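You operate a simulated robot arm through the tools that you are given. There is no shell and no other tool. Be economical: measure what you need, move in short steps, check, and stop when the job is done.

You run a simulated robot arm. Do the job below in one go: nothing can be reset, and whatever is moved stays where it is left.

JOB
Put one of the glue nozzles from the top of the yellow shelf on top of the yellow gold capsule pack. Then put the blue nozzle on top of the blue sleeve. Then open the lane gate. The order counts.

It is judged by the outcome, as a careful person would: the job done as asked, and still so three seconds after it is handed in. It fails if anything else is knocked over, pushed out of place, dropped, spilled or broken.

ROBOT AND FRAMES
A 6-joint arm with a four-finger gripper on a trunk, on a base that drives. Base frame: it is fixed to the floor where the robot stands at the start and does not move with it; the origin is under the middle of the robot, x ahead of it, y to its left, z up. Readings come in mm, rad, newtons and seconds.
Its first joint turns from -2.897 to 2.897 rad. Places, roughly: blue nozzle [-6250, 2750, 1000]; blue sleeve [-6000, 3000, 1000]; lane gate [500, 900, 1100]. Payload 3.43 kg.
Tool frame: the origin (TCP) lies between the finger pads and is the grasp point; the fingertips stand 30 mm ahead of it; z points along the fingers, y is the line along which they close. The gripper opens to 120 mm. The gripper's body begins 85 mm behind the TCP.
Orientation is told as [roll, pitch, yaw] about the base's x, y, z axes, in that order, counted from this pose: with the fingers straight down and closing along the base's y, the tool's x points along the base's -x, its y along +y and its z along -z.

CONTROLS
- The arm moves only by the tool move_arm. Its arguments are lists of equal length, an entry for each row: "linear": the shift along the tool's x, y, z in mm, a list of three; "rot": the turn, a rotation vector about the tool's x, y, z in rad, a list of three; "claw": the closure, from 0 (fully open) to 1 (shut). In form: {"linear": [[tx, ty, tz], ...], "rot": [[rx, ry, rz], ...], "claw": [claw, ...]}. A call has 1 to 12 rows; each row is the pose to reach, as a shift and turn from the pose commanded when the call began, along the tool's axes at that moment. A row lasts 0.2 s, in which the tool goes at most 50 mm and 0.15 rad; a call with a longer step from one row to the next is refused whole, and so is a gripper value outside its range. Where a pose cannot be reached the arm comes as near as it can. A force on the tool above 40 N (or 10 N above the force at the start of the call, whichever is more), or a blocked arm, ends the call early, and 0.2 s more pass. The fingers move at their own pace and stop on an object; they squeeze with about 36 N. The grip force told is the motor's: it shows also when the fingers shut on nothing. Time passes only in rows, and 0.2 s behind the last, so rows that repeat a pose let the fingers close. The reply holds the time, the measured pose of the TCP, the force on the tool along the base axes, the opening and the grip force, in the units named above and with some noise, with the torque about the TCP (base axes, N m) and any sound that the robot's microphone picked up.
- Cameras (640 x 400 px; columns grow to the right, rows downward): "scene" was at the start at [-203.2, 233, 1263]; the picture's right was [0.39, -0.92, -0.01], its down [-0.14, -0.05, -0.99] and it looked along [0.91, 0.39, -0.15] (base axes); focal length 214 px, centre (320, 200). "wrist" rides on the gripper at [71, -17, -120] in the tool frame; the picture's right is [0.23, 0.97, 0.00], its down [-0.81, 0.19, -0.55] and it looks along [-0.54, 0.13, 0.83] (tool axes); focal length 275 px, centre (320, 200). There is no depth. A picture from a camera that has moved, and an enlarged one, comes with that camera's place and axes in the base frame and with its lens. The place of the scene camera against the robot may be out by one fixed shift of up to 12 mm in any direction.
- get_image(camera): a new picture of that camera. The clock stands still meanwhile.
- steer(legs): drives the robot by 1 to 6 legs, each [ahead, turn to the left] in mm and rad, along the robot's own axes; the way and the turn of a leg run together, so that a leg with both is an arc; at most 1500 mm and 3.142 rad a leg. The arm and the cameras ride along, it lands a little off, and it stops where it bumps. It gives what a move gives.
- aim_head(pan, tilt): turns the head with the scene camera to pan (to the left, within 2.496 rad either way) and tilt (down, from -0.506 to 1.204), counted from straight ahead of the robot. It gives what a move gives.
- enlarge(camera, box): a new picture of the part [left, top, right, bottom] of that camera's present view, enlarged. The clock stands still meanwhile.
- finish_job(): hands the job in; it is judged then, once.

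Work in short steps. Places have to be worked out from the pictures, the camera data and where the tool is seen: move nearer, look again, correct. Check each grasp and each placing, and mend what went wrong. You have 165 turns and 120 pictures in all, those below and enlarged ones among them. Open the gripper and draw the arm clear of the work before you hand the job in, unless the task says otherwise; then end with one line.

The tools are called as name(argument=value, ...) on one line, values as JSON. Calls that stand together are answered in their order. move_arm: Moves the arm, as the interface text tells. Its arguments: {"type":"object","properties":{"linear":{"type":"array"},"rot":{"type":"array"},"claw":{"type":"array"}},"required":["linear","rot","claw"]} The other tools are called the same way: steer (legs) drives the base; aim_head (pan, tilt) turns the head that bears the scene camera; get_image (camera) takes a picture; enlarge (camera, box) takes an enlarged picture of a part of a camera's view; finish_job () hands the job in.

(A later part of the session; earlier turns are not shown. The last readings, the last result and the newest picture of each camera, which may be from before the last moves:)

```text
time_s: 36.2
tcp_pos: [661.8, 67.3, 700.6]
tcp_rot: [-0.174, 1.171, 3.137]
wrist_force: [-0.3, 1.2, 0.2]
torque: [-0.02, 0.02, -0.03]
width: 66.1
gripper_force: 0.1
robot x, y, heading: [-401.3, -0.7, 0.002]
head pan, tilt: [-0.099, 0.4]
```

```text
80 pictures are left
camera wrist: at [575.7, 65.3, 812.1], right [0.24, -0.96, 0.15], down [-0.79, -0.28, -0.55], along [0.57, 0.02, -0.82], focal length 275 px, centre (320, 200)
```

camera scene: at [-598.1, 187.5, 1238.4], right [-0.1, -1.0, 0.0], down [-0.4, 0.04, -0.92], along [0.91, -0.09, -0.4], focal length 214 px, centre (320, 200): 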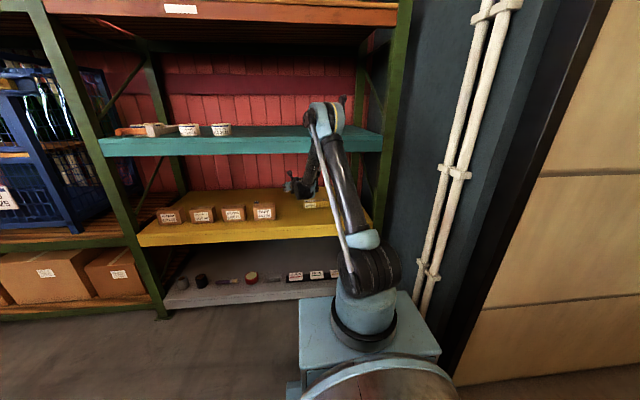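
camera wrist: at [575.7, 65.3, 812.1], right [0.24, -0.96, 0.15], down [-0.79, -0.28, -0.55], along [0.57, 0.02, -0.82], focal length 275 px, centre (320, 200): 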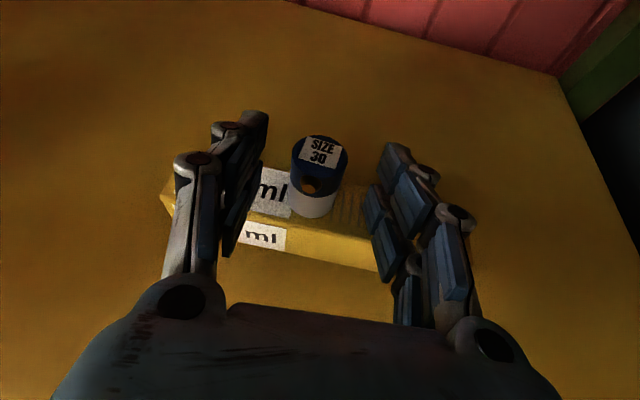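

The nozzle stands upright on the pack. I withdraw straight back along the tool axis.

move_arm(linear=[[0, 0, -20], [0, 0, -55], [0, 0, -100], [0, 0, -145], [0, 0, -190], [0, 0, -235], [0, 0, -280], [0, 0, -320]], rot=[[0, 0, 0], [0, 0, 0], [0, 0, 0], [0, 0, 0], [0, 0, 0], [0, 0, 0], [0, 0, 0], [0, 0, 0]], claw=[0.45, 0.45, 0.45, 0.45, 0.45, 0.45, 0.45, 0.45])

get_image(camera="wrist")

get_image(camera="scene")

```text
time_s: 38.0
tcp_pos: [370.4, 13.8, 822.6]
tcp_rot: [-0.174, 1.171, 3.136]
wrist_force: [0.6, -0.5, 0.1]
torque: [0.02, 0.0, -0.02]
width: 66.2
gripper_force: 0.0
robot x, y, heading: [-400.5, -1.6, 0.001]
head pan, tilt: [-0.099, 0.4]
```

```text
79 pictures are left
camera wrist: at [285.4, 10.8, 934.1], right [0.24, -0.96, 0.15], down [-0.79, -0.28, -0.55], along [0.57, 0.02, -0.82], focal length 275 px, centre (320, 200)
```

wrist: 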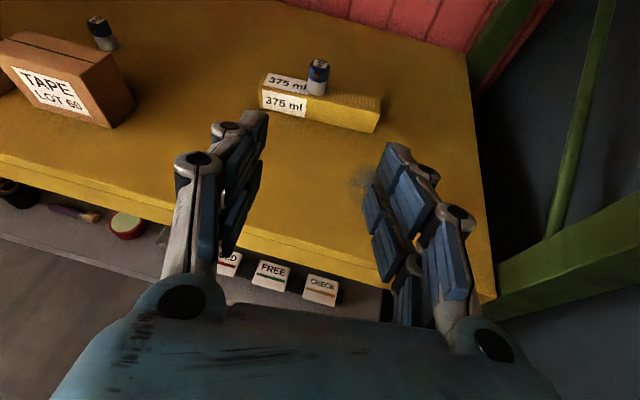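

```text
78 pictures are left
camera scene: at [-598.1, 187.4, 1238.4], right [-0.1, -1.0, 0.0], down [-0.4, 0.04, -0.92], along [0.91, -0.09, -0.4], focal length 214 px, centre (320, 200)
```

scene: 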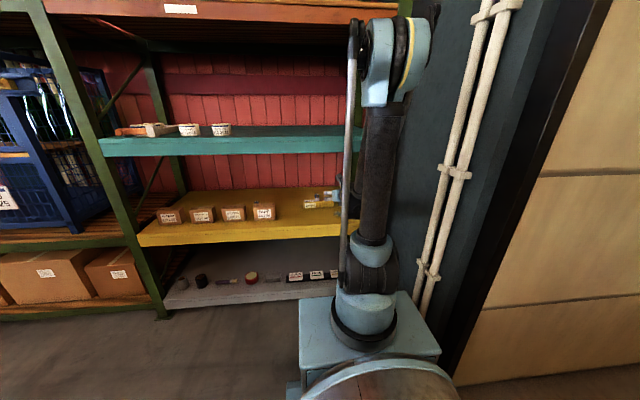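

The nozzle stands on the pack; job one is done. I tuck the arm back and up, then survey the way toward the far work area.

move_arm(linear=[[21, -6, -35], [42, -13, -71], [63, -19, -106], [84, -25, -141], [105, -32, -177], [126, -38, -212]], rot=[[0, 0, 0], [0, 0, 0], [0, 0, 0], [0, 0, 0], [0, 0, 0], [0, 0, 0]], claw=[0.45, 0.45, 0.45, 0.45, 0.45, 0.45])

aim_head(pan=2.49, tilt=0.2)

get_image(camera="scene")

enlarge(camera="scene", box=[200, 100, 420, 240])

```text
time_s: 39.5
tcp_pos: [221.2, 14.1, 1022.4]
tcp_rot: [-0.175, 1.172, 3.138]
wrist_force: [-0.4, 0.3, 0.6]
torque: [-0.05, 0.03, -0.04]
width: 65.8
gripper_force: 0.0
robot x, y, heading: [-402.2, 1.7, 0.001]
head pan, tilt: [-0.099, 0.4]
```

```text
time_s: 41.8
tcp_pos: [221.3, 15.4, 1022.4]
tcp_rot: [-0.175, 1.17, 3.139]
wrist_force: [0.6, -0.6, -1.0]
torque: [-0.02, -0.03, 0.0]
width: 66.1
gripper_force: 0.1
robot x, y, heading: [-398.3, -1.4, 0.002]
head pan, tilt: [2.491, 0.201]
```

```text
77 pictures are left
camera scene: at [-764.6, 253.2, 1259.1], right [0.61, 0.8, -0.01], down [0.15, -0.12, -0.98], along [-0.78, 0.59, -0.19], focal length 214 px, centre (320, 200)
```

scene: 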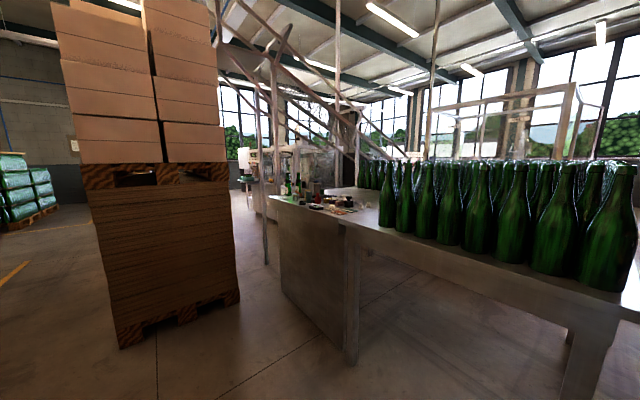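

```text
2.86 times, centred on (310, 170) of scene
camera zoom: at [-764.6, 253.2, 1259.1], right [0.61, 0.8, -0.01], down [0.15, -0.12, -0.98], along [-0.78, 0.59, -0.19], focal length 613 px, centre (349, 286)
```

zoom: 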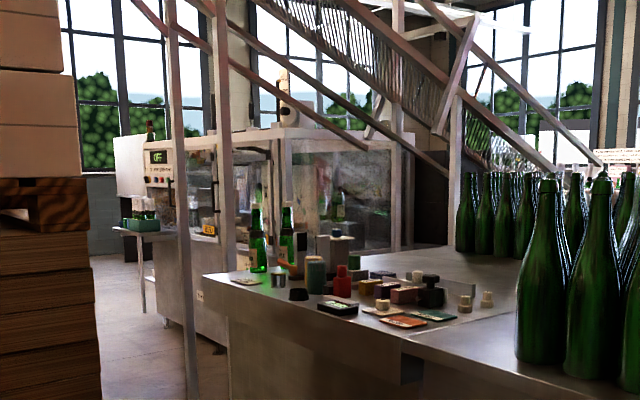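

The target area is the machine ~6 m away, past the pallet; the open aisle runs on the −y side of the pallet. I back off, turn right and drive round the pallet's open side, first half.

steer(legs=[[-500, 0], [0, -2.653], [900, 0]])

aim_head(pan=0.0, tilt=0.2)

get_image(camera="scene")

```text
time_s: 51.2
tcp_pos: [-1400.0, -354.4, 1051.7]
tcp_rot: [-0.176, 1.197, 0.59]
wrist_force: [0.2, -0.6, -0.7]
torque: [-0.03, 0.03, -0.03]
width: 66.1
gripper_force: 0.1
robot x, y, heading: [-893.7, -10.1, -2.549]
head pan, tilt: [2.491, 0.201]
stopped in leg 2: the robot was blocked; the commanded pose is now the measured one
```

```text
time_s: 53.4
tcp_pos: [-1399.8, -355.0, 1051.7]
tcp_rot: [-0.176, 1.195, 0.592]
wrist_force: [-0.8, -0.5, 0.1]
torque: [0.02, 0.03, 0.01]
width: 65.9
gripper_force: 0.1
robot x, y, heading: [-895.8, -9.6, -2.538]
head pan, tilt: [0.0, 0.201]
```

```text
75 pictures are left
camera scene: at [-618.4, -47.6, 1256.9], right [-0.56, 0.83, 0.0], down [0.18, 0.12, -0.98], along [-0.81, -0.55, -0.21], focal length 214 px, centre (320, 200)
```

scene: 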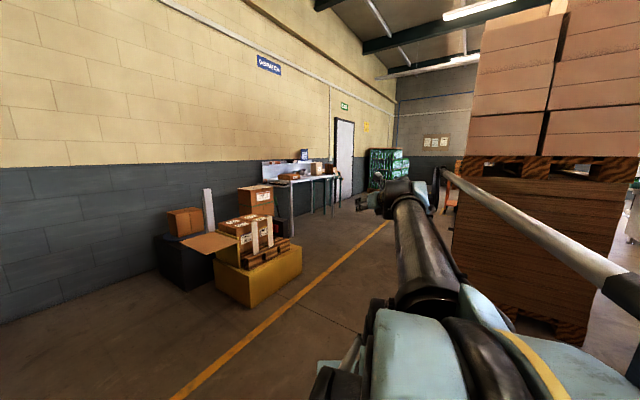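

The turn was blocked just short of its end. I look around both sides to see what was touched.

aim_head(pan=-1.9, tilt=0.6)

get_image(camera="scene")

aim_head(pan=0.9, tilt=0.6)

get_image(camera="scene")

get_image(camera="wrist")

```text
time_s: 55.3
tcp_pos: [-1400.3, -354.6, 1052.1]
tcp_rot: [-0.178, 1.195, 0.589]
wrist_force: [-0.6, 0.7, 0.9]
torque: [0.0, 0.01, 0.02]
width: 66.0
gripper_force: 0.1
robot x, y, heading: [-895.1, -7.6, -2.542]
head pan, tilt: [-1.901, 0.6]
```

```text
74 pictures are left
camera scene: at [-564.6, 90.4, 1221.7], right [0.96, 0.27, 0.01], down [0.16, -0.54, -0.83], along [-0.21, 0.8, -0.56], focal length 214 px, centre (320, 200)
```

scene: 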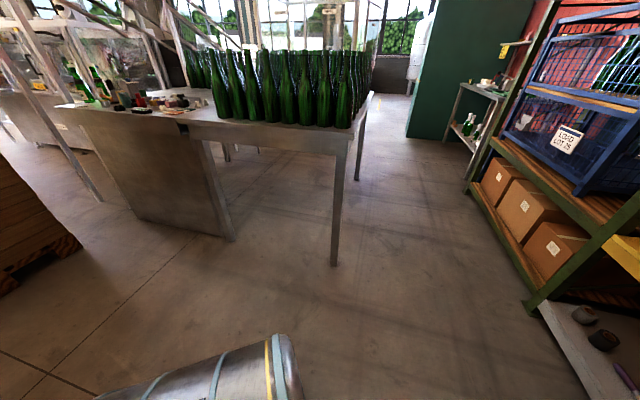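

```text
time_s: 57.8
tcp_pos: [-1400.7, -354.2, 1050.3]
tcp_rot: [-0.177, 1.194, 0.591]
wrist_force: [0.1, 0.2, 0.1]
torque: [-0.01, -0.01, -0.01]
width: 66.1
gripper_force: 0.1
robot x, y, heading: [-899.9, -8.5, -2.543]
head pan, tilt: [0.901, 0.6]
```

```text
73 pictures are left
camera scene: at [-547.5, -83.0, 1220.6], right [-1.0, 0.07, -0.01], down [0.05, 0.57, -0.82], along [-0.05, -0.82, -0.57], focal length 214 px, centre (320, 200)
```

scene: 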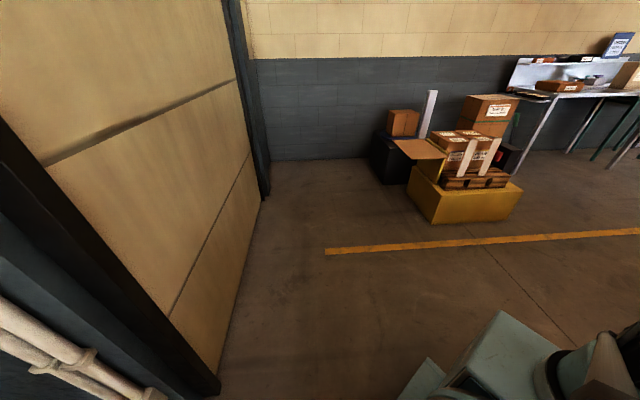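

```text
72 pictures are left
camera wrist: at [-1331.1, -301.2, 1161.1], right [-0.74, 0.66, 0.15], down [0.48, 0.67, -0.57], along [-0.48, -0.34, -0.81], focal length 275 px, centre (320, 200)
```

wrist: 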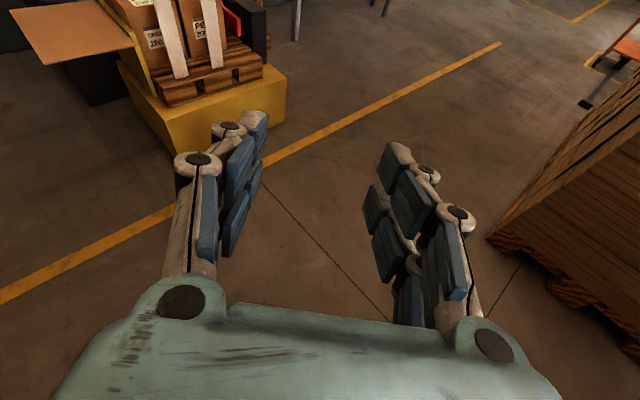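

Nothing in the room is touched; most likely the folded elbow met the robot's own head mast. I stretch the arm forward and down a bit to free the elbow, then continue the turn.

move_arm(linear=[[-16, 0, 40], [-32, 0, 80], [-48, 0, 120], [-64, 0, 160], [-80, 0, 200]], rot=[[0, 0, 0], [0, 0, 0], [0, 0, 0], [0, 0, 0], [0, 0, 0]], claw=[0.45, 0.45, 0.45, 0.45, 0.45])

aim_head(pan=0.0, tilt=0.3)

steer(legs=[[0, -0.11], [900, 0]])

get_image(camera="scene")

```text
time_s: 59.0
tcp_pos: [-1497.5, -463.9, 889.5]
tcp_rot: [-0.177, 1.197, 0.591]
wrist_force: [0.4, 0.8, -0.2]
torque: [-0.05, 0.03, 0.0]
width: 66.1
gripper_force: 0.0
robot x, y, heading: [-891.9, -8.8, -2.543]
head pan, tilt: [0.901, 0.6]
```

```text
time_s: 60.2
tcp_pos: [-1497.7, -464.3, 889.9]
tcp_rot: [-0.178, 1.196, 0.59]
wrist_force: [-0.2, -0.3, -0.4]
torque: [0.02, -0.03, -0.02]
width: 66.1
gripper_force: 0.0
robot x, y, heading: [-898.3, -7.2, -2.54]
head pan, tilt: [0.0, 0.3]
```

```text
time_s: 65.5
tcp_pos: [-2330.6, -813.2, 889.5]
tcp_rot: [-0.178, 1.195, 0.479]
wrist_force: [-0.1, -0.8, -0.1]
torque: [0.02, -0.01, -0.01]
width: 65.9
gripper_force: 0.1
robot x, y, heading: [-1681.8, -426.9, -2.653]
head pan, tilt: [0.0, 0.3]
```

```text
71 pictures are left
camera scene: at [-1412.0, -494.9, 1247.6], right [-0.47, 0.88, 0.0], down [0.27, 0.14, -0.95], along [-0.84, -0.45, -0.31], focal length 214 px, centre (320, 200)
```

scene: 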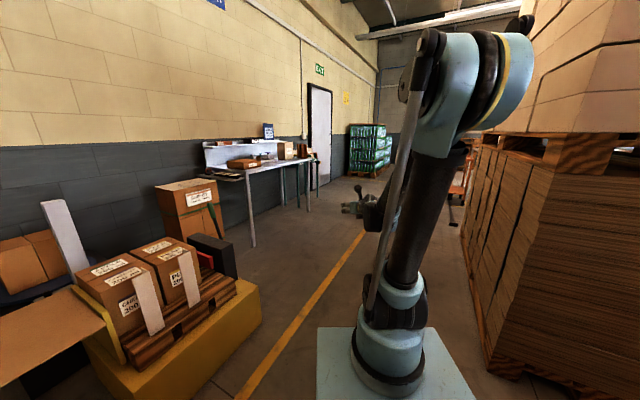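

The corridor is ~1.5 m wide. I continue along the pallet's side to about (−4000, −800).

steer(legs=[[0, -0.06], [900, 0], [0, -0.43], [1400, 0]])

aim_head(pan=-0.9, tilt=0.25)

get_image(camera="scene")

```text
time_s: 78.8
tcp_pos: [-4637.4, -843.0, 898.4]
tcp_rot: [-0.176, 1.208, 0.001]
wrist_force: [0.6, -0.2, -0.4]
torque: [-0.01, 0.0, -0.03]
width: 66.1
gripper_force: 0.0
robot x, y, heading: [-3897.3, -794.3, -3.131]
head pan, tilt: [0.0, 0.3]
```

```text
time_s: 80.0
tcp_pos: [-4625.6, -842.6, 906.4]
tcp_rot: [-0.175, 1.221, 0.0]
wrist_force: [0.8, 0.8, 0.2]
torque: [0.0, -0.02, 0.01]
width: 65.9
gripper_force: 0.1
robot x, y, heading: [-3893.0, -798.9, -3.132]
head pan, tilt: [-0.901, 0.25]
```

```text
70 pictures are left
camera scene: at [-3652.8, -907.1, 1252.8], right [0.78, 0.63, 0.01], down [0.17, -0.19, -0.97], along [-0.61, 0.75, -0.26], focal length 214 px, centre (320, 200)
```

scene: 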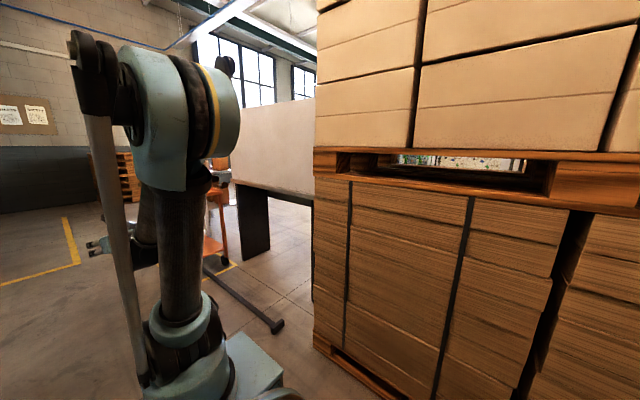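

I look more to the front to understand the orange object and the passage toward the machine.

aim_head(pan=-0.35, tilt=0.2)

get_image(camera="scene")

get_image(camera="wrist")

```text
time_s: 81.0
tcp_pos: [-4626.0, -842.5, 905.3]
tcp_rot: [-0.176, 1.22, 0.0]
wrist_force: [0.0, -0.1, -0.4]
torque: [-0.01, -0.02, 0.03]
width: 66.0
gripper_force: 0.0
robot x, y, heading: [-3892.7, -795.7, -3.133]
head pan, tilt: [-0.351, 0.201]
```

```text
69 pictures are left
camera scene: at [-3681.9, -948.4, 1257.0], right [0.34, 0.94, 0.0], down [0.2, -0.07, -0.98], along [-0.92, 0.33, -0.21], focal length 214 px, centre (320, 200)
```

scene: 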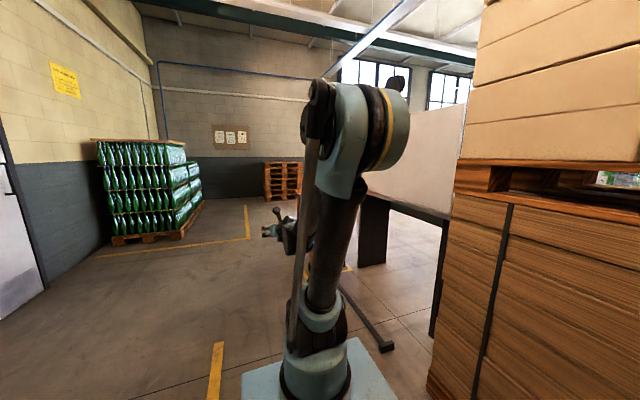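

```text
68 pictures are left
camera wrist: at [-4537.1, -836.4, 1013.9], right [-0.24, 0.96, 0.16], down [0.76, 0.29, -0.59], along [-0.61, -0.02, -0.79], focal length 275 px, centre (320, 200)
```

wrist: 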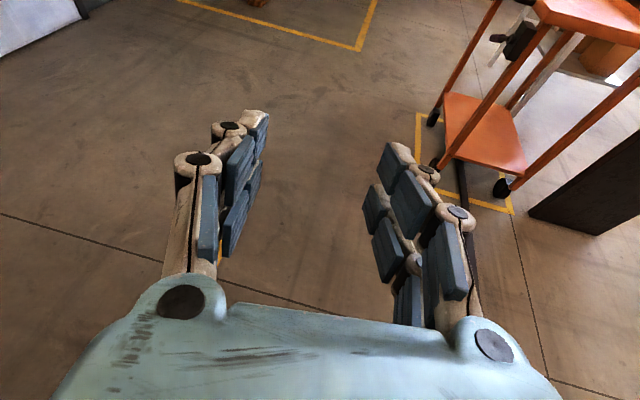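

An orange trolley stands at (−5750…−6300, −300…80), and a bench with a white panel blocks the direct way. I drive 1000 mm on and look to the right (+y).

steer(legs=[[1000, 0.12]])

aim_head(pan=-1.45, tilt=0.2)

get_image(camera="scene")

aim_head(pan=-0.7, tilt=0.2)

get_image(camera="scene")

```text
time_s: 86.3
tcp_pos: [-5612.6, -1010.2, 905.9]
tcp_rot: [-0.176, 1.22, 0.129]
wrist_force: [0.6, -0.3, 0.8]
torque: [-0.02, 0.0, 0.01]
width: 65.9
gripper_force: 0.1
robot x, y, heading: [-4894.5, -872.2, -3.007]
head pan, tilt: [-0.351, 0.201]
```

```text
time_s: 87.6
tcp_pos: [-5603.6, -1008.0, 914.0]
tcp_rot: [-0.175, 1.234, 0.128]
wrist_force: [0.3, 0.6, -0.1]
torque: [0.02, -0.02, -0.01]
width: 65.8
gripper_force: 0.0
robot x, y, heading: [-4895.3, -868.6, -3.003]
head pan, tilt: [-1.45, 0.201]
```

```text
67 pictures are left
camera scene: at [-4596.3, -923.2, 1258.0], right [0.97, 0.25, 0.01], down [0.06, -0.19, -0.98], along [-0.25, 0.95, -0.2], focal length 214 px, centre (320, 200)
```

scene: 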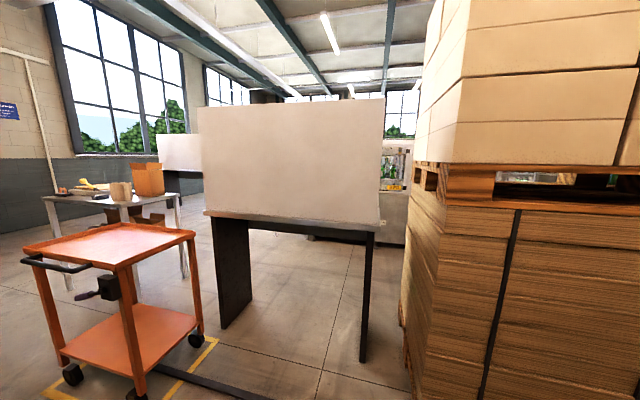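

```text
time_s: 88.7
tcp_pos: [-5603.7, -1008.6, 912.1]
tcp_rot: [-0.175, 1.234, 0.13]
wrist_force: [0.7, -0.1, -0.6]
torque: [-0.04, -0.02, 0.01]
width: 66.0
gripper_force: 0.0
robot x, y, heading: [-4895.0, -871.8, -3.003]
head pan, tilt: [-0.7, 0.201]
```

```text
66 pictures are left
camera scene: at [-4651.3, -963.5, 1257.2], right [0.53, 0.84, 0.01], down [0.18, -0.1, -0.98], along [-0.83, 0.52, -0.21], focal length 214 px, centre (320, 200)
```

scene: 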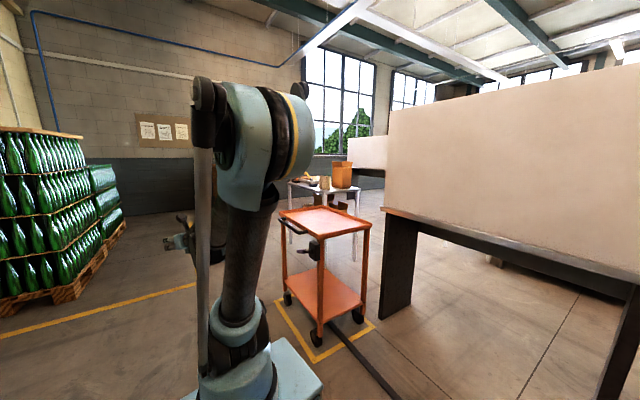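

The gaps beside the white bench are too narrow; the way leads round the trolley's far side. I drive on to about (−6640, −1000) and look to the right.

steer(legs=[[1500, -0.12], [250, 0]])

aim_head(pan=-1.45, tilt=0.2)

get_image(camera="scene")

```text
time_s: 97.6
tcp_pos: [-7350.8, -1018.4, 913.5]
tcp_rot: [-0.175, 1.233, -0.002]
wrist_force: [0.3, 0.6, 1.2]
torque: [-0.01, 0.0, -0.02]
width: 66.4
gripper_force: 0.1
robot x, y, heading: [-6629.2, -970.6, -3.133]
head pan, tilt: [-0.7, 0.201]
```

```text
time_s: 98.7
tcp_pos: [-7339.9, -1020.2, 921.4]
tcp_rot: [-0.176, 1.245, 0.0]
wrist_force: [-0.1, 0.1, -1.1]
torque: [-0.02, 0.0, 0.02]
width: 66.2
gripper_force: 0.0
robot x, y, heading: [-6631.3, -977.2, -3.131]
head pan, tilt: [-1.45, 0.201]
```

```text
65 pictures are left
camera scene: at [-6342.5, -1065.8, 1258.0], right [0.99, 0.13, 0.01], down [0.04, -0.2, -0.98], along [-0.12, 0.97, -0.2], focal length 214 px, centre (320, 200)
```

scene: 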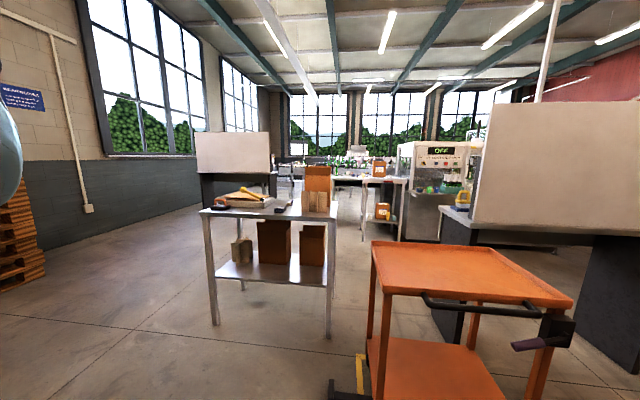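

A metal table at x −7300…−6430, y 210…750 and the trolley nearly touch, so I go round the table's left side. The work bench beside the "OFF" machine is visible beyond it.

steer(legs=[[1150, 0], [0, -1.58], [1400, 0]])

aim_head(pan=-0.4, tilt=0.3)

get_image(camera="scene")

```text
time_s: 115.7
tcp_pos: [-7823.4, 1122.7, 921.8]
tcp_rot: [-0.177, 1.244, -1.579]
wrist_force: [0.4, -0.2, -0.2]
torque: [0.01, 0.02, 0.0]
width: 66.0
gripper_force: 0.0
robot x, y, heading: [-7781.1, 414.8, 1.577]
head pan, tilt: [-1.45, 0.201]
```

```text
time_s: 117.0
tcp_pos: [-7823.0, 1111.6, 928.4]
tcp_rot: [-0.174, 1.257, -1.577]
wrist_force: [0.4, 0.1, -0.2]
torque: [-0.01, 0.03, -0.02]
width: 66.0
gripper_force: 0.0
robot x, y, heading: [-7779.2, 413.6, 1.575]
head pan, tilt: [-0.4, 0.3]
```

```text
64 pictures are left
camera scene: at [-7927.9, 209.8, 1247.7], right [0.92, -0.39, 0.01], down [-0.11, -0.29, -0.95], along [0.37, 0.88, -0.31], focal length 214 px, centre (320, 200)
```

scene: 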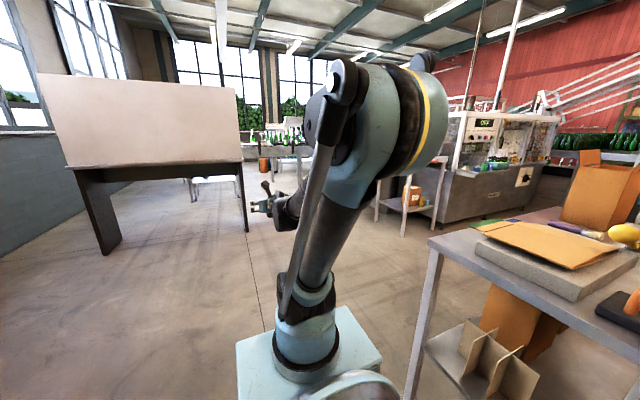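

Open floor ahead. I go forward 700 mm, past the table corner, and turn right toward the work bench.

steer(legs=[[750, 0], [0, -0.95], [500, 0]])

aim_head(pan=0.4, tilt=0.25)

get_image(camera="scene")

aim_head(pan=-0.5, tilt=0.3)

get_image(camera="scene")

```text
time_s: 126.5
tcp_pos: [-6831.7, 1897.4, 928.5]
tcp_rot: [-0.178, 1.256, -2.527]
wrist_force: [-0.4, -0.1, -0.2]
torque: [0.02, 0.03, 0.02]
width: 66.1
gripper_force: 0.1
robot x, y, heading: [-7372.8, 1453.9, 0.626]
head pan, tilt: [-0.4, 0.3]
```

```text
time_s: 127.6
tcp_pos: [-6841.6, 1892.6, 936.8]
tcp_rot: [-0.179, 1.268, -2.525]
wrist_force: [0.4, 0.2, 0.6]
torque: [0.02, 0.02, -0.01]
width: 66.1
gripper_force: 0.0
robot x, y, heading: [-7371.2, 1452.0, 0.625]
head pan, tilt: [0.4, 0.25]
```

```text
63 pictures are left
camera scene: at [-7669.2, 1520.5, 1252.4], right [0.85, -0.52, -0.01], down [-0.14, -0.22, -0.97], along [0.5, 0.83, -0.26], focal length 214 px, centre (320, 200)
```

scene: 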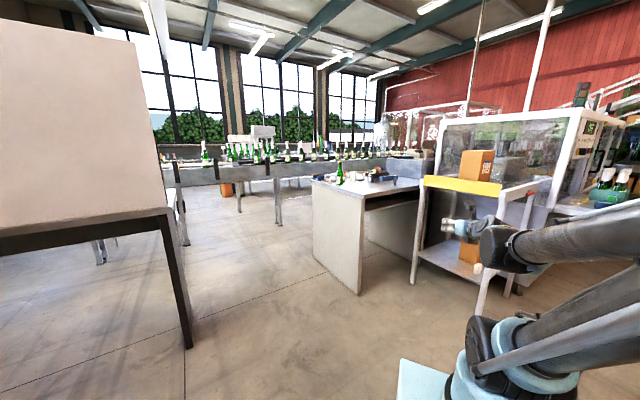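

```text
time_s: 128.8
tcp_pos: [-6841.2, 1891.8, 936.5]
tcp_rot: [-0.178, 1.269, -2.526]
wrist_force: [-0.8, 0.6, 0.2]
torque: [0.02, 0.07, 0.06]
width: 65.8
gripper_force: 0.2
robot x, y, heading: [-7372.0, 1452.4, 0.621]
head pan, tilt: [-0.499, 0.3]
```

```text
62 pictures are left
camera scene: at [-7625.1, 1452.5, 1247.7], right [0.13, -0.99, 0.01], down [-0.3, -0.04, -0.95], along [0.94, 0.12, -0.31], focal length 214 px, centre (320, 200)
```

scene: 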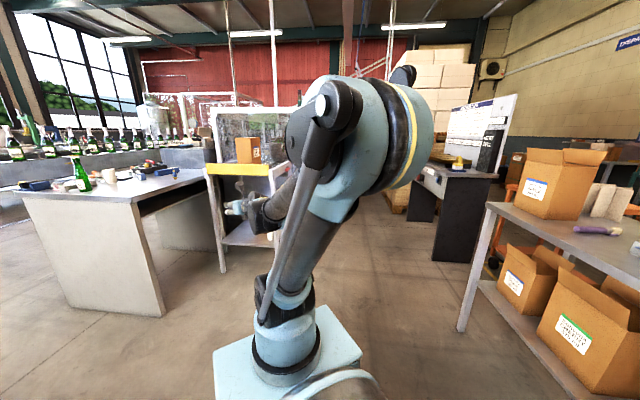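

The desk at (360–425, 170–250) carries the target items. I zoom in on it.

aim_head(pan=0.4, tilt=0.25)

enlarge(camera="scene", box=[300, 140, 444, 230])

```text
time_s: 130.0
tcp_pos: [-6840.4, 1892.5, 936.6]
tcp_rot: [-0.179, 1.269, -2.526]
wrist_force: [-0.5, 0.0, 1.1]
torque: [0.02, 0.01, 0.01]
width: 65.8
gripper_force: 0.0
robot x, y, heading: [-7373.1, 1454.6, 0.625]
head pan, tilt: [0.4, 0.25]
```

```text
4.44 times, centred on (372, 185) of scene
camera zoom: at [-7669.2, 1520.5, 1252.4], right [0.85, -0.52, -0.01], down [-0.14, -0.22, -0.97], along [0.5, 0.83, -0.26], focal length 953 px, centre (89, 267)
```

zoom: 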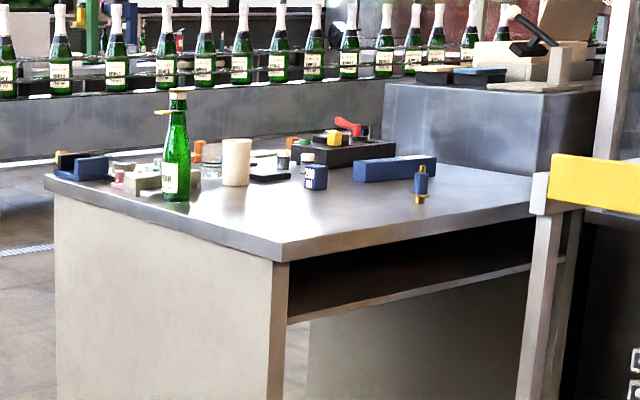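

The blue nozzle stands near (−5970, 2920) on a desk (top z≈840, front edge y≈2695), and the long blue box behind it near (−5760, 3180) fits as the blue sleeve. Before going near the shelf stand, I raise the arm and tilt the tool to point down here in the open.

move_arm(linear=[[33, 0, -11], [66, 0, -22], [99, 0, -33], [132, 0, -44], [165, 0, -55], [198, 0, -66], [231, 0, -77], [264, 0, -88], [297, 0, -99], [330, 0, -110]], rot=[[0, -0.12, 0], [0, -0.24, 0], [0, -0.36, 0], [0, -0.48, 0], [0, -0.6, 0], [0, -0.72, 0], [0, -0.84, 0], [0, -0.96, 0], [0, -1.08, 0], [0, -1.2, 0]], claw=[0.45, 0.45, 0.45, 0.45, 0.45, 0.45, 0.45, 0.45, 0.45, 0.45])

move_arm(linear=[[0, 0, 0], [0, 0, 0], [0, 0, 0], [0, 0, 0], [0, 0, 0], [0, 0, 0], [0, 0, 0], [0, 0, 0], [0, 0, 0], [0, 0, 0], [0, 0, 0]], rot=[[0, 0, -0.14], [0, 0, -0.28], [0, 0, -0.42], [0, 0, -0.56], [0, 0, -0.7], [0, 0, -0.84], [0, 0, -0.98], [0, 0, -1.12], [0, 0, -1.26], [0, 0, -1.4], [0, 0, -1.54]], claw=[0.3, 0.3, 0.3, 0.3, 0.3, 0.3, 0.3, 0.3, 0.3, 0.3, 0.3])

get_image(camera="scene")

```text
time_s: 132.2
tcp_pos: [-6834.8, 1871.7, 1285.3]
tcp_rot: [-0.052, 0.071, -2.36]
wrist_force: [0.1, -1.2, -0.1]
torque: [0.0, -0.04, 0.0]
width: 66.2
gripper_force: 0.1
robot x, y, heading: [-7372.5, 1448.5, 0.623]
head pan, tilt: [0.4, 0.25]
```

```text
time_s: 134.6
tcp_pos: [-6833.7, 1873.0, 1285.5]
tcp_rot: [0.071, 0.054, -0.812]
wrist_force: [0.8, 0.1, -1.2]
torque: [0.01, -0.02, 0.01]
width: 84.0
gripper_force: 0.1
robot x, y, heading: [-7375.8, 1453.2, 0.627]
head pan, tilt: [0.4, 0.25]
```

```text
60 pictures are left
camera scene: at [-7669.2, 1520.5, 1252.4], right [0.85, -0.52, -0.01], down [-0.14, -0.22, -0.97], along [0.5, 0.83, -0.26], focal length 214 px, centre (320, 200)
```

scene: 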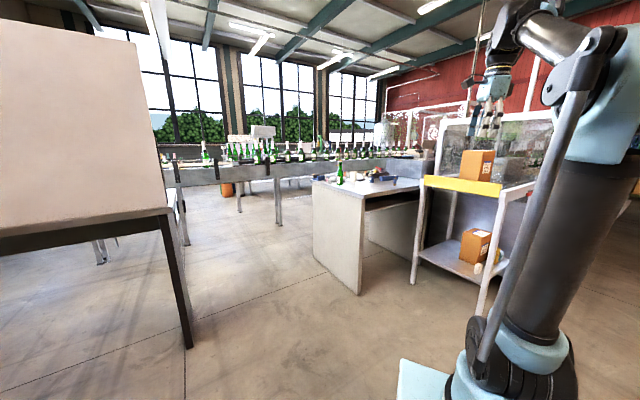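

I finish un-flipping the gripper (level, camera inboard), then drive to about (−6500, 2000) and turn to face the desk.

move_arm(linear=[[0, 0, 0], [0, 0, 0], [0, 0, 0], [0, 0, 0], [0, 0, 0], [0, 0, 0], [0, 0, 0], [0, 0, 0], [0, 0, 0], [0, 0, 0]], rot=[[0, 0, -0.144], [0, 0, -0.287], [0, 0, -0.431], [0, 0, -0.575], [0, 0, -0.718], [0, 0, -0.862], [0, 0, -1.006], [0, 0, -1.15], [0, 0, -1.293], [0, 0, -1.437]], claw=[0, 0, 0, 0, 0, 0, 0, 0, 0, 0])

steer(legs=[[0, -0.065], [1030, 0], [0, 1.0]])

aim_head(pan=-0.3, tilt=0.35)

get_image(camera="scene")

get_image(camera="wrist")

```text
time_s: 136.8
tcp_pos: [-6834.0, 1871.8, 1283.1]
tcp_rot: [0.064, -0.062, 0.619]
wrist_force: [0.6, -0.2, -0.3]
torque: [0.01, 0.0, 0.0]
width: 119.9
gripper_force: 0.0
robot x, y, heading: [-7377.5, 1454.7, 0.626]
head pan, tilt: [0.4, 0.25]
```

```text
time_s: 142.6
tcp_pos: [-5961.8, 2356.4, 1292.3]
tcp_rot: [0.066, -0.076, 0.543]
wrist_force: [-0.8, -0.1, 0.9]
torque: [0.0, 0.02, 0.01]
width: 119.9
gripper_force: 0.1
robot x, y, heading: [-6515.1, 1984.1, 0.541]
head pan, tilt: [0.4, 0.25]
stopped in leg 2: the robot was blocked; the commanded pose is now the measured one
```

```text
time_s: 143.7
tcp_pos: [-5964.9, 2355.0, 1294.4]
tcp_rot: [0.066, -0.077, 0.54]
wrist_force: [0.8, -0.1, -0.1]
torque: [-0.02, 0.02, 0.04]
width: 120.2
gripper_force: 0.2
robot x, y, heading: [-6513.7, 1992.3, 0.537]
head pan, tilt: [-0.3, 0.351]
```

```text
59 pictures are left
camera scene: at [-6772.2, 2027.9, 1242.9], right [0.24, -0.97, 0.0], down [-0.34, -0.09, -0.93], along [0.91, 0.22, -0.36], focal length 214 px, centre (320, 200)
```

scene: 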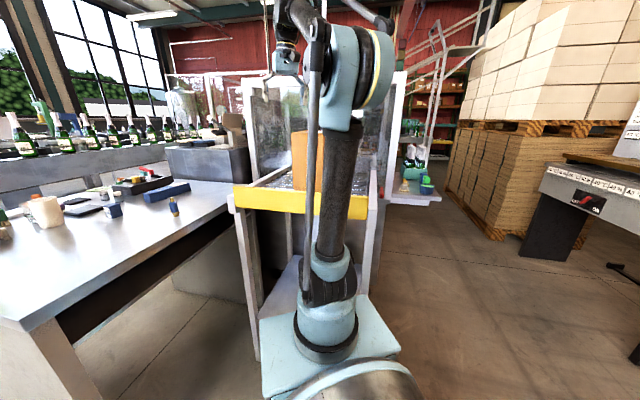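

```text
58 pictures are left
camera wrist: at [-6021.7, 2293.6, 1406.6], right [-0.7, 0.71, 0.04], down [0.58, 0.53, 0.62], along [0.42, 0.46, -0.78], focal length 275 px, centre (320, 200)
```

wrist: 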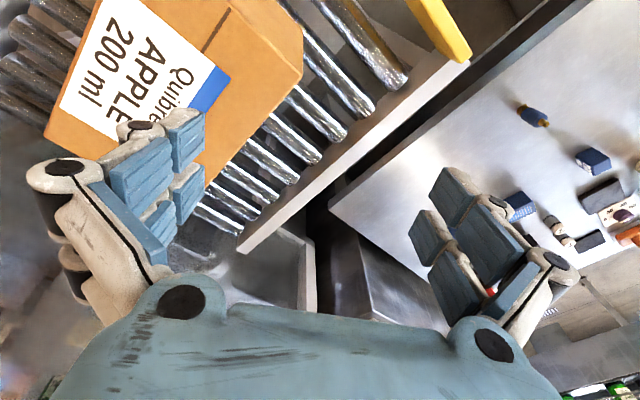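

The base touched near the conveyor stand's foot; nothing appears displaced. I back off 170 mm and then turn left to face the desk.

steer(legs=[[-170, 0], [0, 0.95]])

aim_head(pan=-0.5, tilt=0.4)

get_image(camera="scene")

```text
time_s: 147.9
tcp_pos: [-6641.6, 2566.6, 1294.0]
tcp_rot: [0.065, -0.076, 1.496]
wrist_force: [0.7, 0.4, 0.5]
torque: [0.0, -0.01, -0.05]
width: 120.2
gripper_force: 0.1
robot x, y, heading: [-6655.2, 1900.6, 1.497]
head pan, tilt: [-0.3, 0.351]
```

```text
time_s: 148.6
tcp_pos: [-6642.6, 2551.0, 1301.5]
tcp_rot: [0.065, -0.091, 1.497]
wrist_force: [-0.2, -0.4, 0.2]
torque: [0.0, 0.06, 0.0]
width: 120.0
gripper_force: 0.0
robot x, y, heading: [-6649.5, 1906.6, 1.497]
head pan, tilt: [-0.499, 0.4]
```

```text
57 pictures are left
camera scene: at [-6811.1, 1706.5, 1238.5], right [0.84, -0.54, 0.01], down [-0.21, -0.34, -0.92], along [0.5, 0.77, -0.4], focal length 214 px, centre (320, 200)
```

scene: 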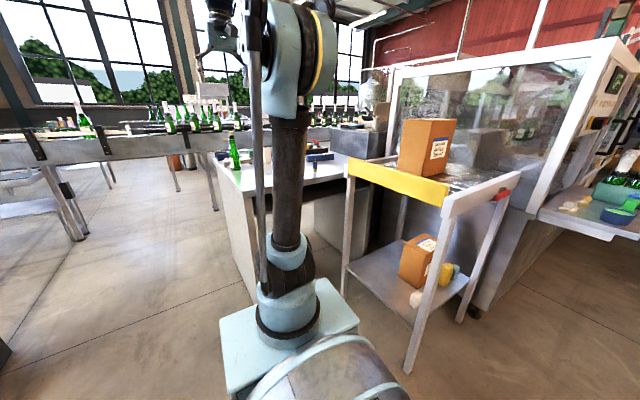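

I enlarge the desk from here to fix nozzle and sleeve positions.

enlarge(camera="scene", box=[290, 130, 370, 180])

get_image(camera="wrist")

```text
8.00 times, centred on (330, 155) of scene
camera zoom: at [-6811.1, 1706.5, 1238.5], right [0.84, -0.54, 0.01], down [-0.21, -0.34, -0.92], along [0.5, 0.77, -0.4], focal length 1716 px, centre (240, 560)
```

zoom: 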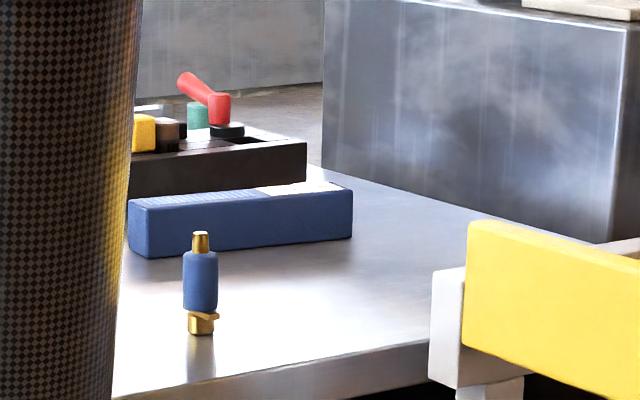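

```text
55 pictures are left
camera wrist: at [-6625.4, 2468.1, 1413.4], right [-0.99, -0.16, 0.04], down [-0.1, 0.77, 0.63], along [-0.13, 0.62, -0.77], focal length 275 px, centre (320, 200)
```

wrist: 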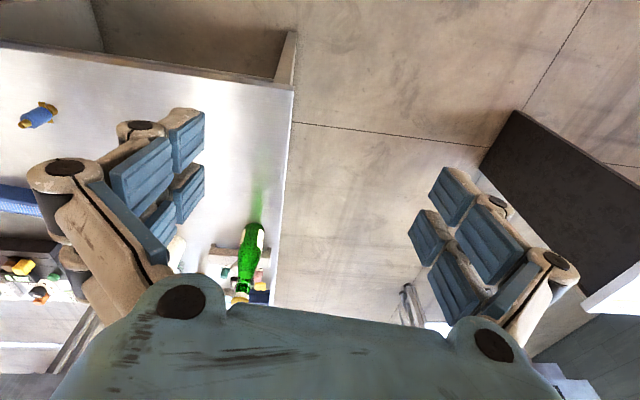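

Triangulation from both cameras gives the blue nozzle base at (−6182, 2731, 893), and the sleeve centre at about (−5998, 2957), top ≈ 933. A 200 mm forward move puts both well in reach.

steer(legs=[[200, 0]])

get_image(camera="wrist")

```text
time_s: 150.2
tcp_pos: [-6629.8, 2753.7, 1301.4]
tcp_rot: [0.063, -0.09, 1.499]
wrist_force: [-0.3, 0.6, -0.8]
torque: [-0.01, 0.03, 0.04]
width: 119.9
gripper_force: 0.1
robot x, y, heading: [-6640.5, 2102.9, 1.496]
head pan, tilt: [-0.499, 0.4]
```

```text
54 pictures are left
camera wrist: at [-6611.4, 2670.6, 1413.3], right [-0.99, -0.16, 0.04], down [-0.1, 0.77, 0.63], along [-0.14, 0.62, -0.77], focal length 275 px, centre (320, 200)
```

wrist: 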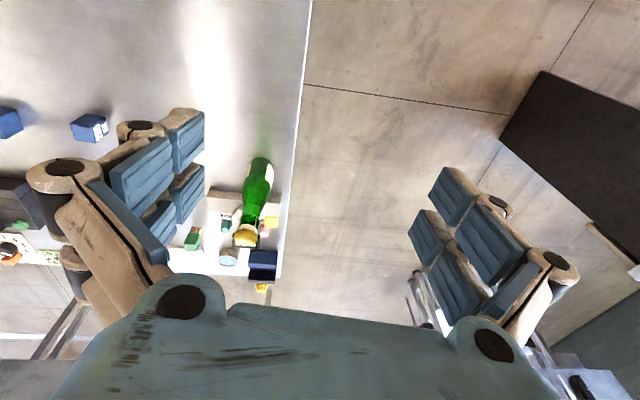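

I swing the tool level to above the nozzle at z≈1100, keeping the fingers closing along x.

move_arm(linear=[[1, -42, 15], [1, -84, 31], [2, -125, 46], [3, -167, 61], [4, -209, 76], [4, -251, 92], [5, -293, 107], [6, -334, 122], [7, -376, 138], [7, -418, 153], [8, -460, 168]], rot=[[0.005, 0.008, 0], [0.011, 0.015, 0], [0.016, 0.023, 0], [0.021, 0.031, 0], [0.027, 0.039, 0], [0.032, 0.046, 0], [0.038, 0.054, 0], [0.043, 0.062, 0], [0.048, 0.07, 0], [0.054, 0.077, 0], [0.059, 0.085, 0]], claw=[0, 0, 0, 0.2, 0.4, 0.45, 0.45, 0.45, 0.45, 0.45, 0.45])

get_image(camera="wrist")

get_image(camera="scene")

```text
time_s: 152.6
tcp_pos: [-6181.7, 2717.1, 1113.4]
tcp_rot: [0.006, -0.016, 1.501]
wrist_force: [-1.0, 0.1, 0.9]
torque: [0.05, -0.03, 0.0]
width: 65.9
gripper_force: 0.1
robot x, y, heading: [-6640.5, 2104.9, 1.496]
head pan, tilt: [-0.499, 0.4]
```

```text
53 pictures are left
camera wrist: at [-6170.9, 2643.5, 1231.1], right [-0.99, -0.16, 0.0], down [-0.13, 0.81, 0.57], along [-0.09, 0.56, -0.82], focal length 275 px, centre (320, 200)
```

wrist: 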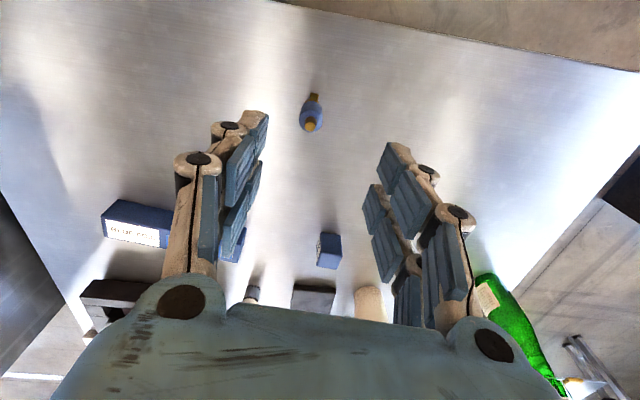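

```text
52 pictures are left
camera scene: at [-6795.8, 1908.3, 1238.4], right [0.84, -0.54, 0.01], down [-0.21, -0.34, -0.92], along [0.5, 0.77, -0.4], focal length 214 px, centre (320, 200)
```

scene: 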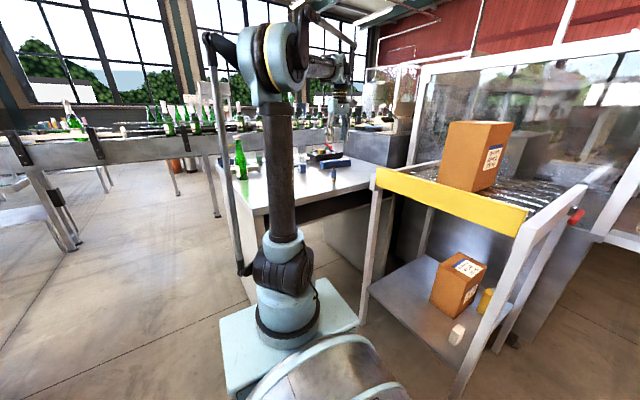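

Nozzle base at (−6176, 2730); I descend most of the way with the small correction and check.

move_arm(linear=[[-4, -1, 40], [-8, -2, 80], [-10, -3, 115]], rot=[[0, 0, 0], [0, 0, 0], [0, 0, 0]], claw=[0.45, 0.45, 0.45])

get_image(camera="wrist")

```text
time_s: 153.4
tcp_pos: [-6179.1, 2727.9, 997.0]
tcp_rot: [0.006, -0.014, 1.5]
wrist_force: [-0.2, 0.6, -0.4]
torque: [0.0, -0.04, 0.0]
width: 65.7
gripper_force: 0.0
robot x, y, heading: [-6641.5, 2103.1, 1.496]
head pan, tilt: [-0.499, 0.4]
```

```text
51 pictures are left
camera wrist: at [-6167.4, 2655.0, 1115.8], right [-0.99, -0.16, 0.0], down [-0.13, 0.81, 0.57], along [-0.09, 0.56, -0.82], focal length 275 px, centre (320, 200)
```

wrist: 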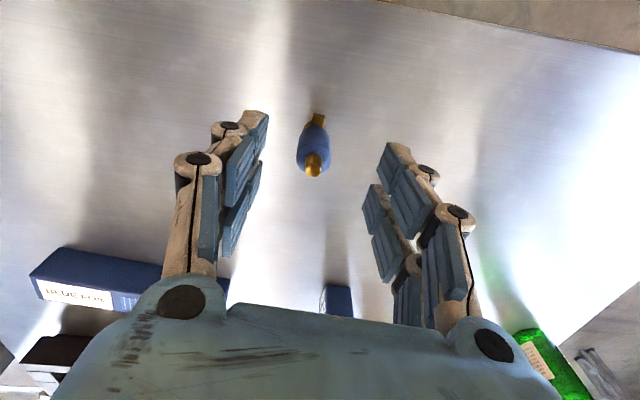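

Nozzle is centred between the fingers. I descend to TCP z≈941 and close.

move_arm(linear=[[2, 0, 28], [3, -1, 56], [3, -1, 56], [3, -1, 56], [3, -1, 56]], rot=[[0, 0, 0], [0, 0, 0], [0, 0, 0], [0, 0, 0], [0, 0, 0]], claw=[0.45, 0.45, 0.7, 1, 1])

get_image(camera="wrist")

```text
time_s: 154.6
tcp_pos: [-6177.7, 2726.8, 941.9]
tcp_rot: [0.005, -0.015, 1.501]
wrist_force: [0.1, -0.7, -0.8]
torque: [0.02, 0.01, 0.01]
width: 24.4
gripper_force: 36.0
robot x, y, heading: [-6639.1, 2106.8, 1.497]
head pan, tilt: [-0.499, 0.4]
```

```text
50 pictures are left
camera wrist: at [-6166.9, 2652.8, 1060.2], right [-0.99, -0.16, 0.0], down [-0.13, 0.81, 0.57], along [-0.09, 0.56, -0.82], focal length 275 px, centre (320, 200)
```

wrist: 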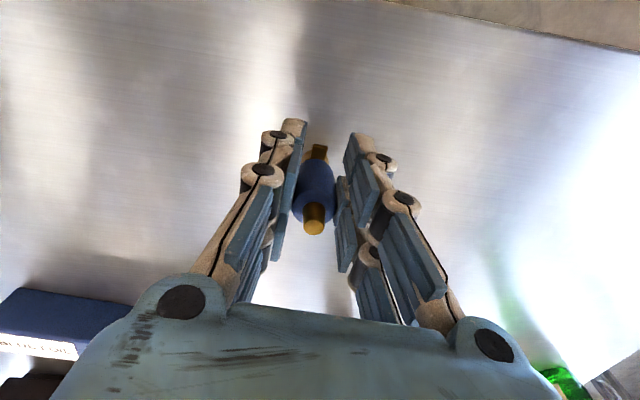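

Gripped at 24.4 mm. I lift 130 mm and then move toward the sleeve, stopping short to look.

move_arm(linear=[[0, 0, -25], [0, 0, -65], [0, 0, -100], [0, 0, -130], [-32, -28, -130], [-64, -56, -130], [-96, -84, -130], [-128, -111, -130]], rot=[[0, 0, 0], [0, 0, 0], [0, 0, 0], [0, 0, 0], [0, 0, 0], [0, 0, 0], [0, 0, 0], [0, 0, 0]], claw=[1, 1, 1, 1, 1, 1, 1, 1])

get_image(camera="wrist")

enlarge(camera="scene", box=[300, 110, 396, 170])

```text
time_s: 156.4
tcp_pos: [-6057.7, 2843.5, 1073.5]
tcp_rot: [0.005, -0.017, 1.501]
wrist_force: [-0.3, -0.7, -0.1]
torque: [0.05, -0.02, 0.0]
width: 24.5
gripper_force: 36.0
robot x, y, heading: [-6641.3, 2107.8, 1.495]
head pan, tilt: [-0.499, 0.4]
```

```text
49 pictures are left
camera wrist: at [-6047.0, 2770.7, 1191.6], right [-0.99, -0.16, 0.0], down [-0.13, 0.81, 0.57], along [-0.09, 0.56, -0.82], focal length 275 px, centre (320, 200)
```

wrist: 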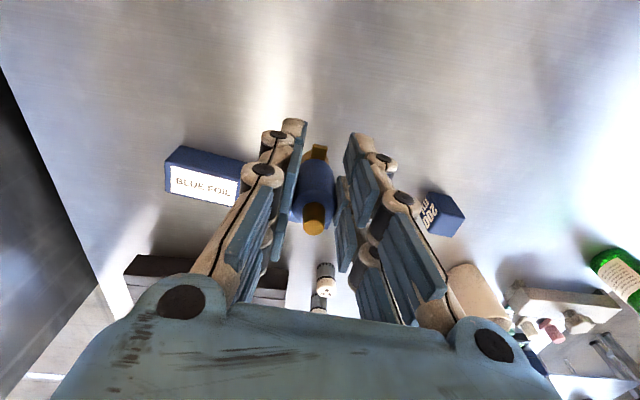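

```text
6.67 times, centred on (348, 140) of scene
camera zoom: at [-6795.8, 1908.1, 1238.4], right [0.84, -0.54, 0.01], down [-0.21, -0.34, -0.92], along [0.5, 0.77, -0.4], focal length 1430 px, centre (133, 600)
```

zoom: 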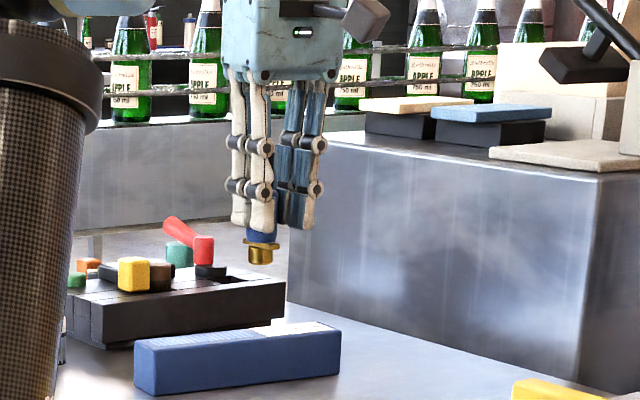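

The sleeve box ("BLUE FOIL") is centred at about (−6003, 2957), top z≈935. I move the nozzle above it and lower to just above contact.

move_arm(linear=[[-39, -16, 0], [-78, -31, 0], [-116, -47, 0], [-116, -47, 30], [-116, -47, 60], [-116, -47, 76]], rot=[[0, 0, 0], [0, 0, 0], [0, 0, 0], [0, 0, 0], [0, 0, 0], [0, 0, 0]], claw=[1, 1, 1, 1, 1, 1])

get_image(camera="wrist")

enlarge(camera="scene", box=[300, 130, 380, 180])

```text
time_s: 157.8
tcp_pos: [-6003.4, 2957.7, 998.1]
tcp_rot: [0.006, -0.015, 1.501]
wrist_force: [1.1, -0.4, -1.1]
torque: [-0.01, 0.01, 0.0]
width: 24.4
gripper_force: 36.1
robot x, y, heading: [-6640.3, 2104.7, 1.496]
head pan, tilt: [-0.499, 0.4]
```

```text
47 pictures are left
camera wrist: at [-5992.4, 2884.1, 1118.2], right [-0.99, -0.16, 0.0], down [-0.13, 0.81, 0.57], along [-0.09, 0.56, -0.82], focal length 275 px, centre (320, 200)
```

wrist: 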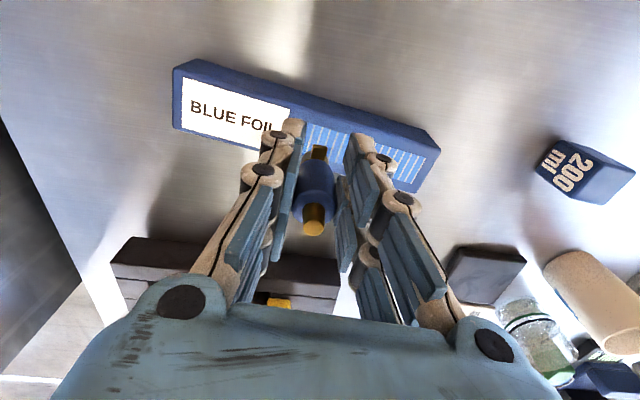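

```text
8.00 times, centred on (340, 155) of scene
camera zoom: at [-6795.6, 1908.7, 1238.5], right [0.84, -0.54, 0.01], down [-0.21, -0.34, -0.92], along [0.5, 0.77, -0.4], focal length 1716 px, centre (160, 560)
```

zoom: 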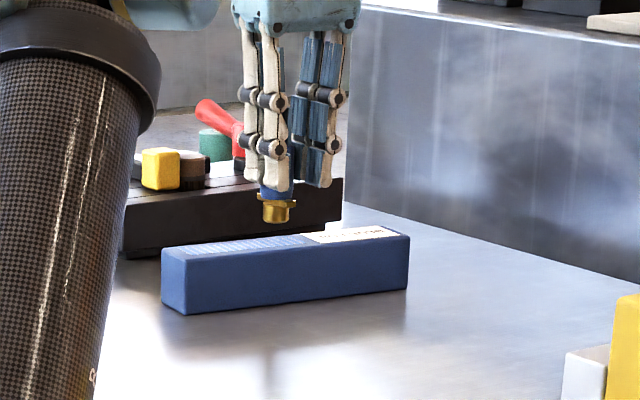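

The nozzle is centred over the box (both y≈2961). I lower in small steps to contact.

move_arm(linear=[[0, 0, 6], [0, 0, 11], [0, 0, 11]], rot=[[0, 0, 0], [0, 0, 0], [0, 0, 0]], claw=[1, 1, 1])

move_arm(linear=[[0, 0, 1.5], [0, 0, 1.5]], rot=[[0, 0, 0], [0, 0, 0]], claw=[1, 1])

```text
time_s: 158.6
tcp_pos: [-6005.2, 2957.0, 988.0]
tcp_rot: [0.005, -0.016, 1.5]
wrist_force: [0.9, 0.2, -0.7]
torque: [-0.01, 0.0, -0.03]
width: 24.5
gripper_force: 35.9
robot x, y, heading: [-6642.7, 2103.6, 1.498]
head pan, tilt: [-0.499, 0.4]
```

```text
time_s: 159.2
tcp_pos: [-6002.9, 2956.9, 986.2]
tcp_rot: [0.006, -0.015, 1.501]
wrist_force: [0.5, -0.5, 0.1]
torque: [0.0, -0.02, -0.02]
width: 24.6
gripper_force: 36.1
robot x, y, heading: [-6638.4, 2104.1, 1.498]
head pan, tilt: [-0.499, 0.4]
```

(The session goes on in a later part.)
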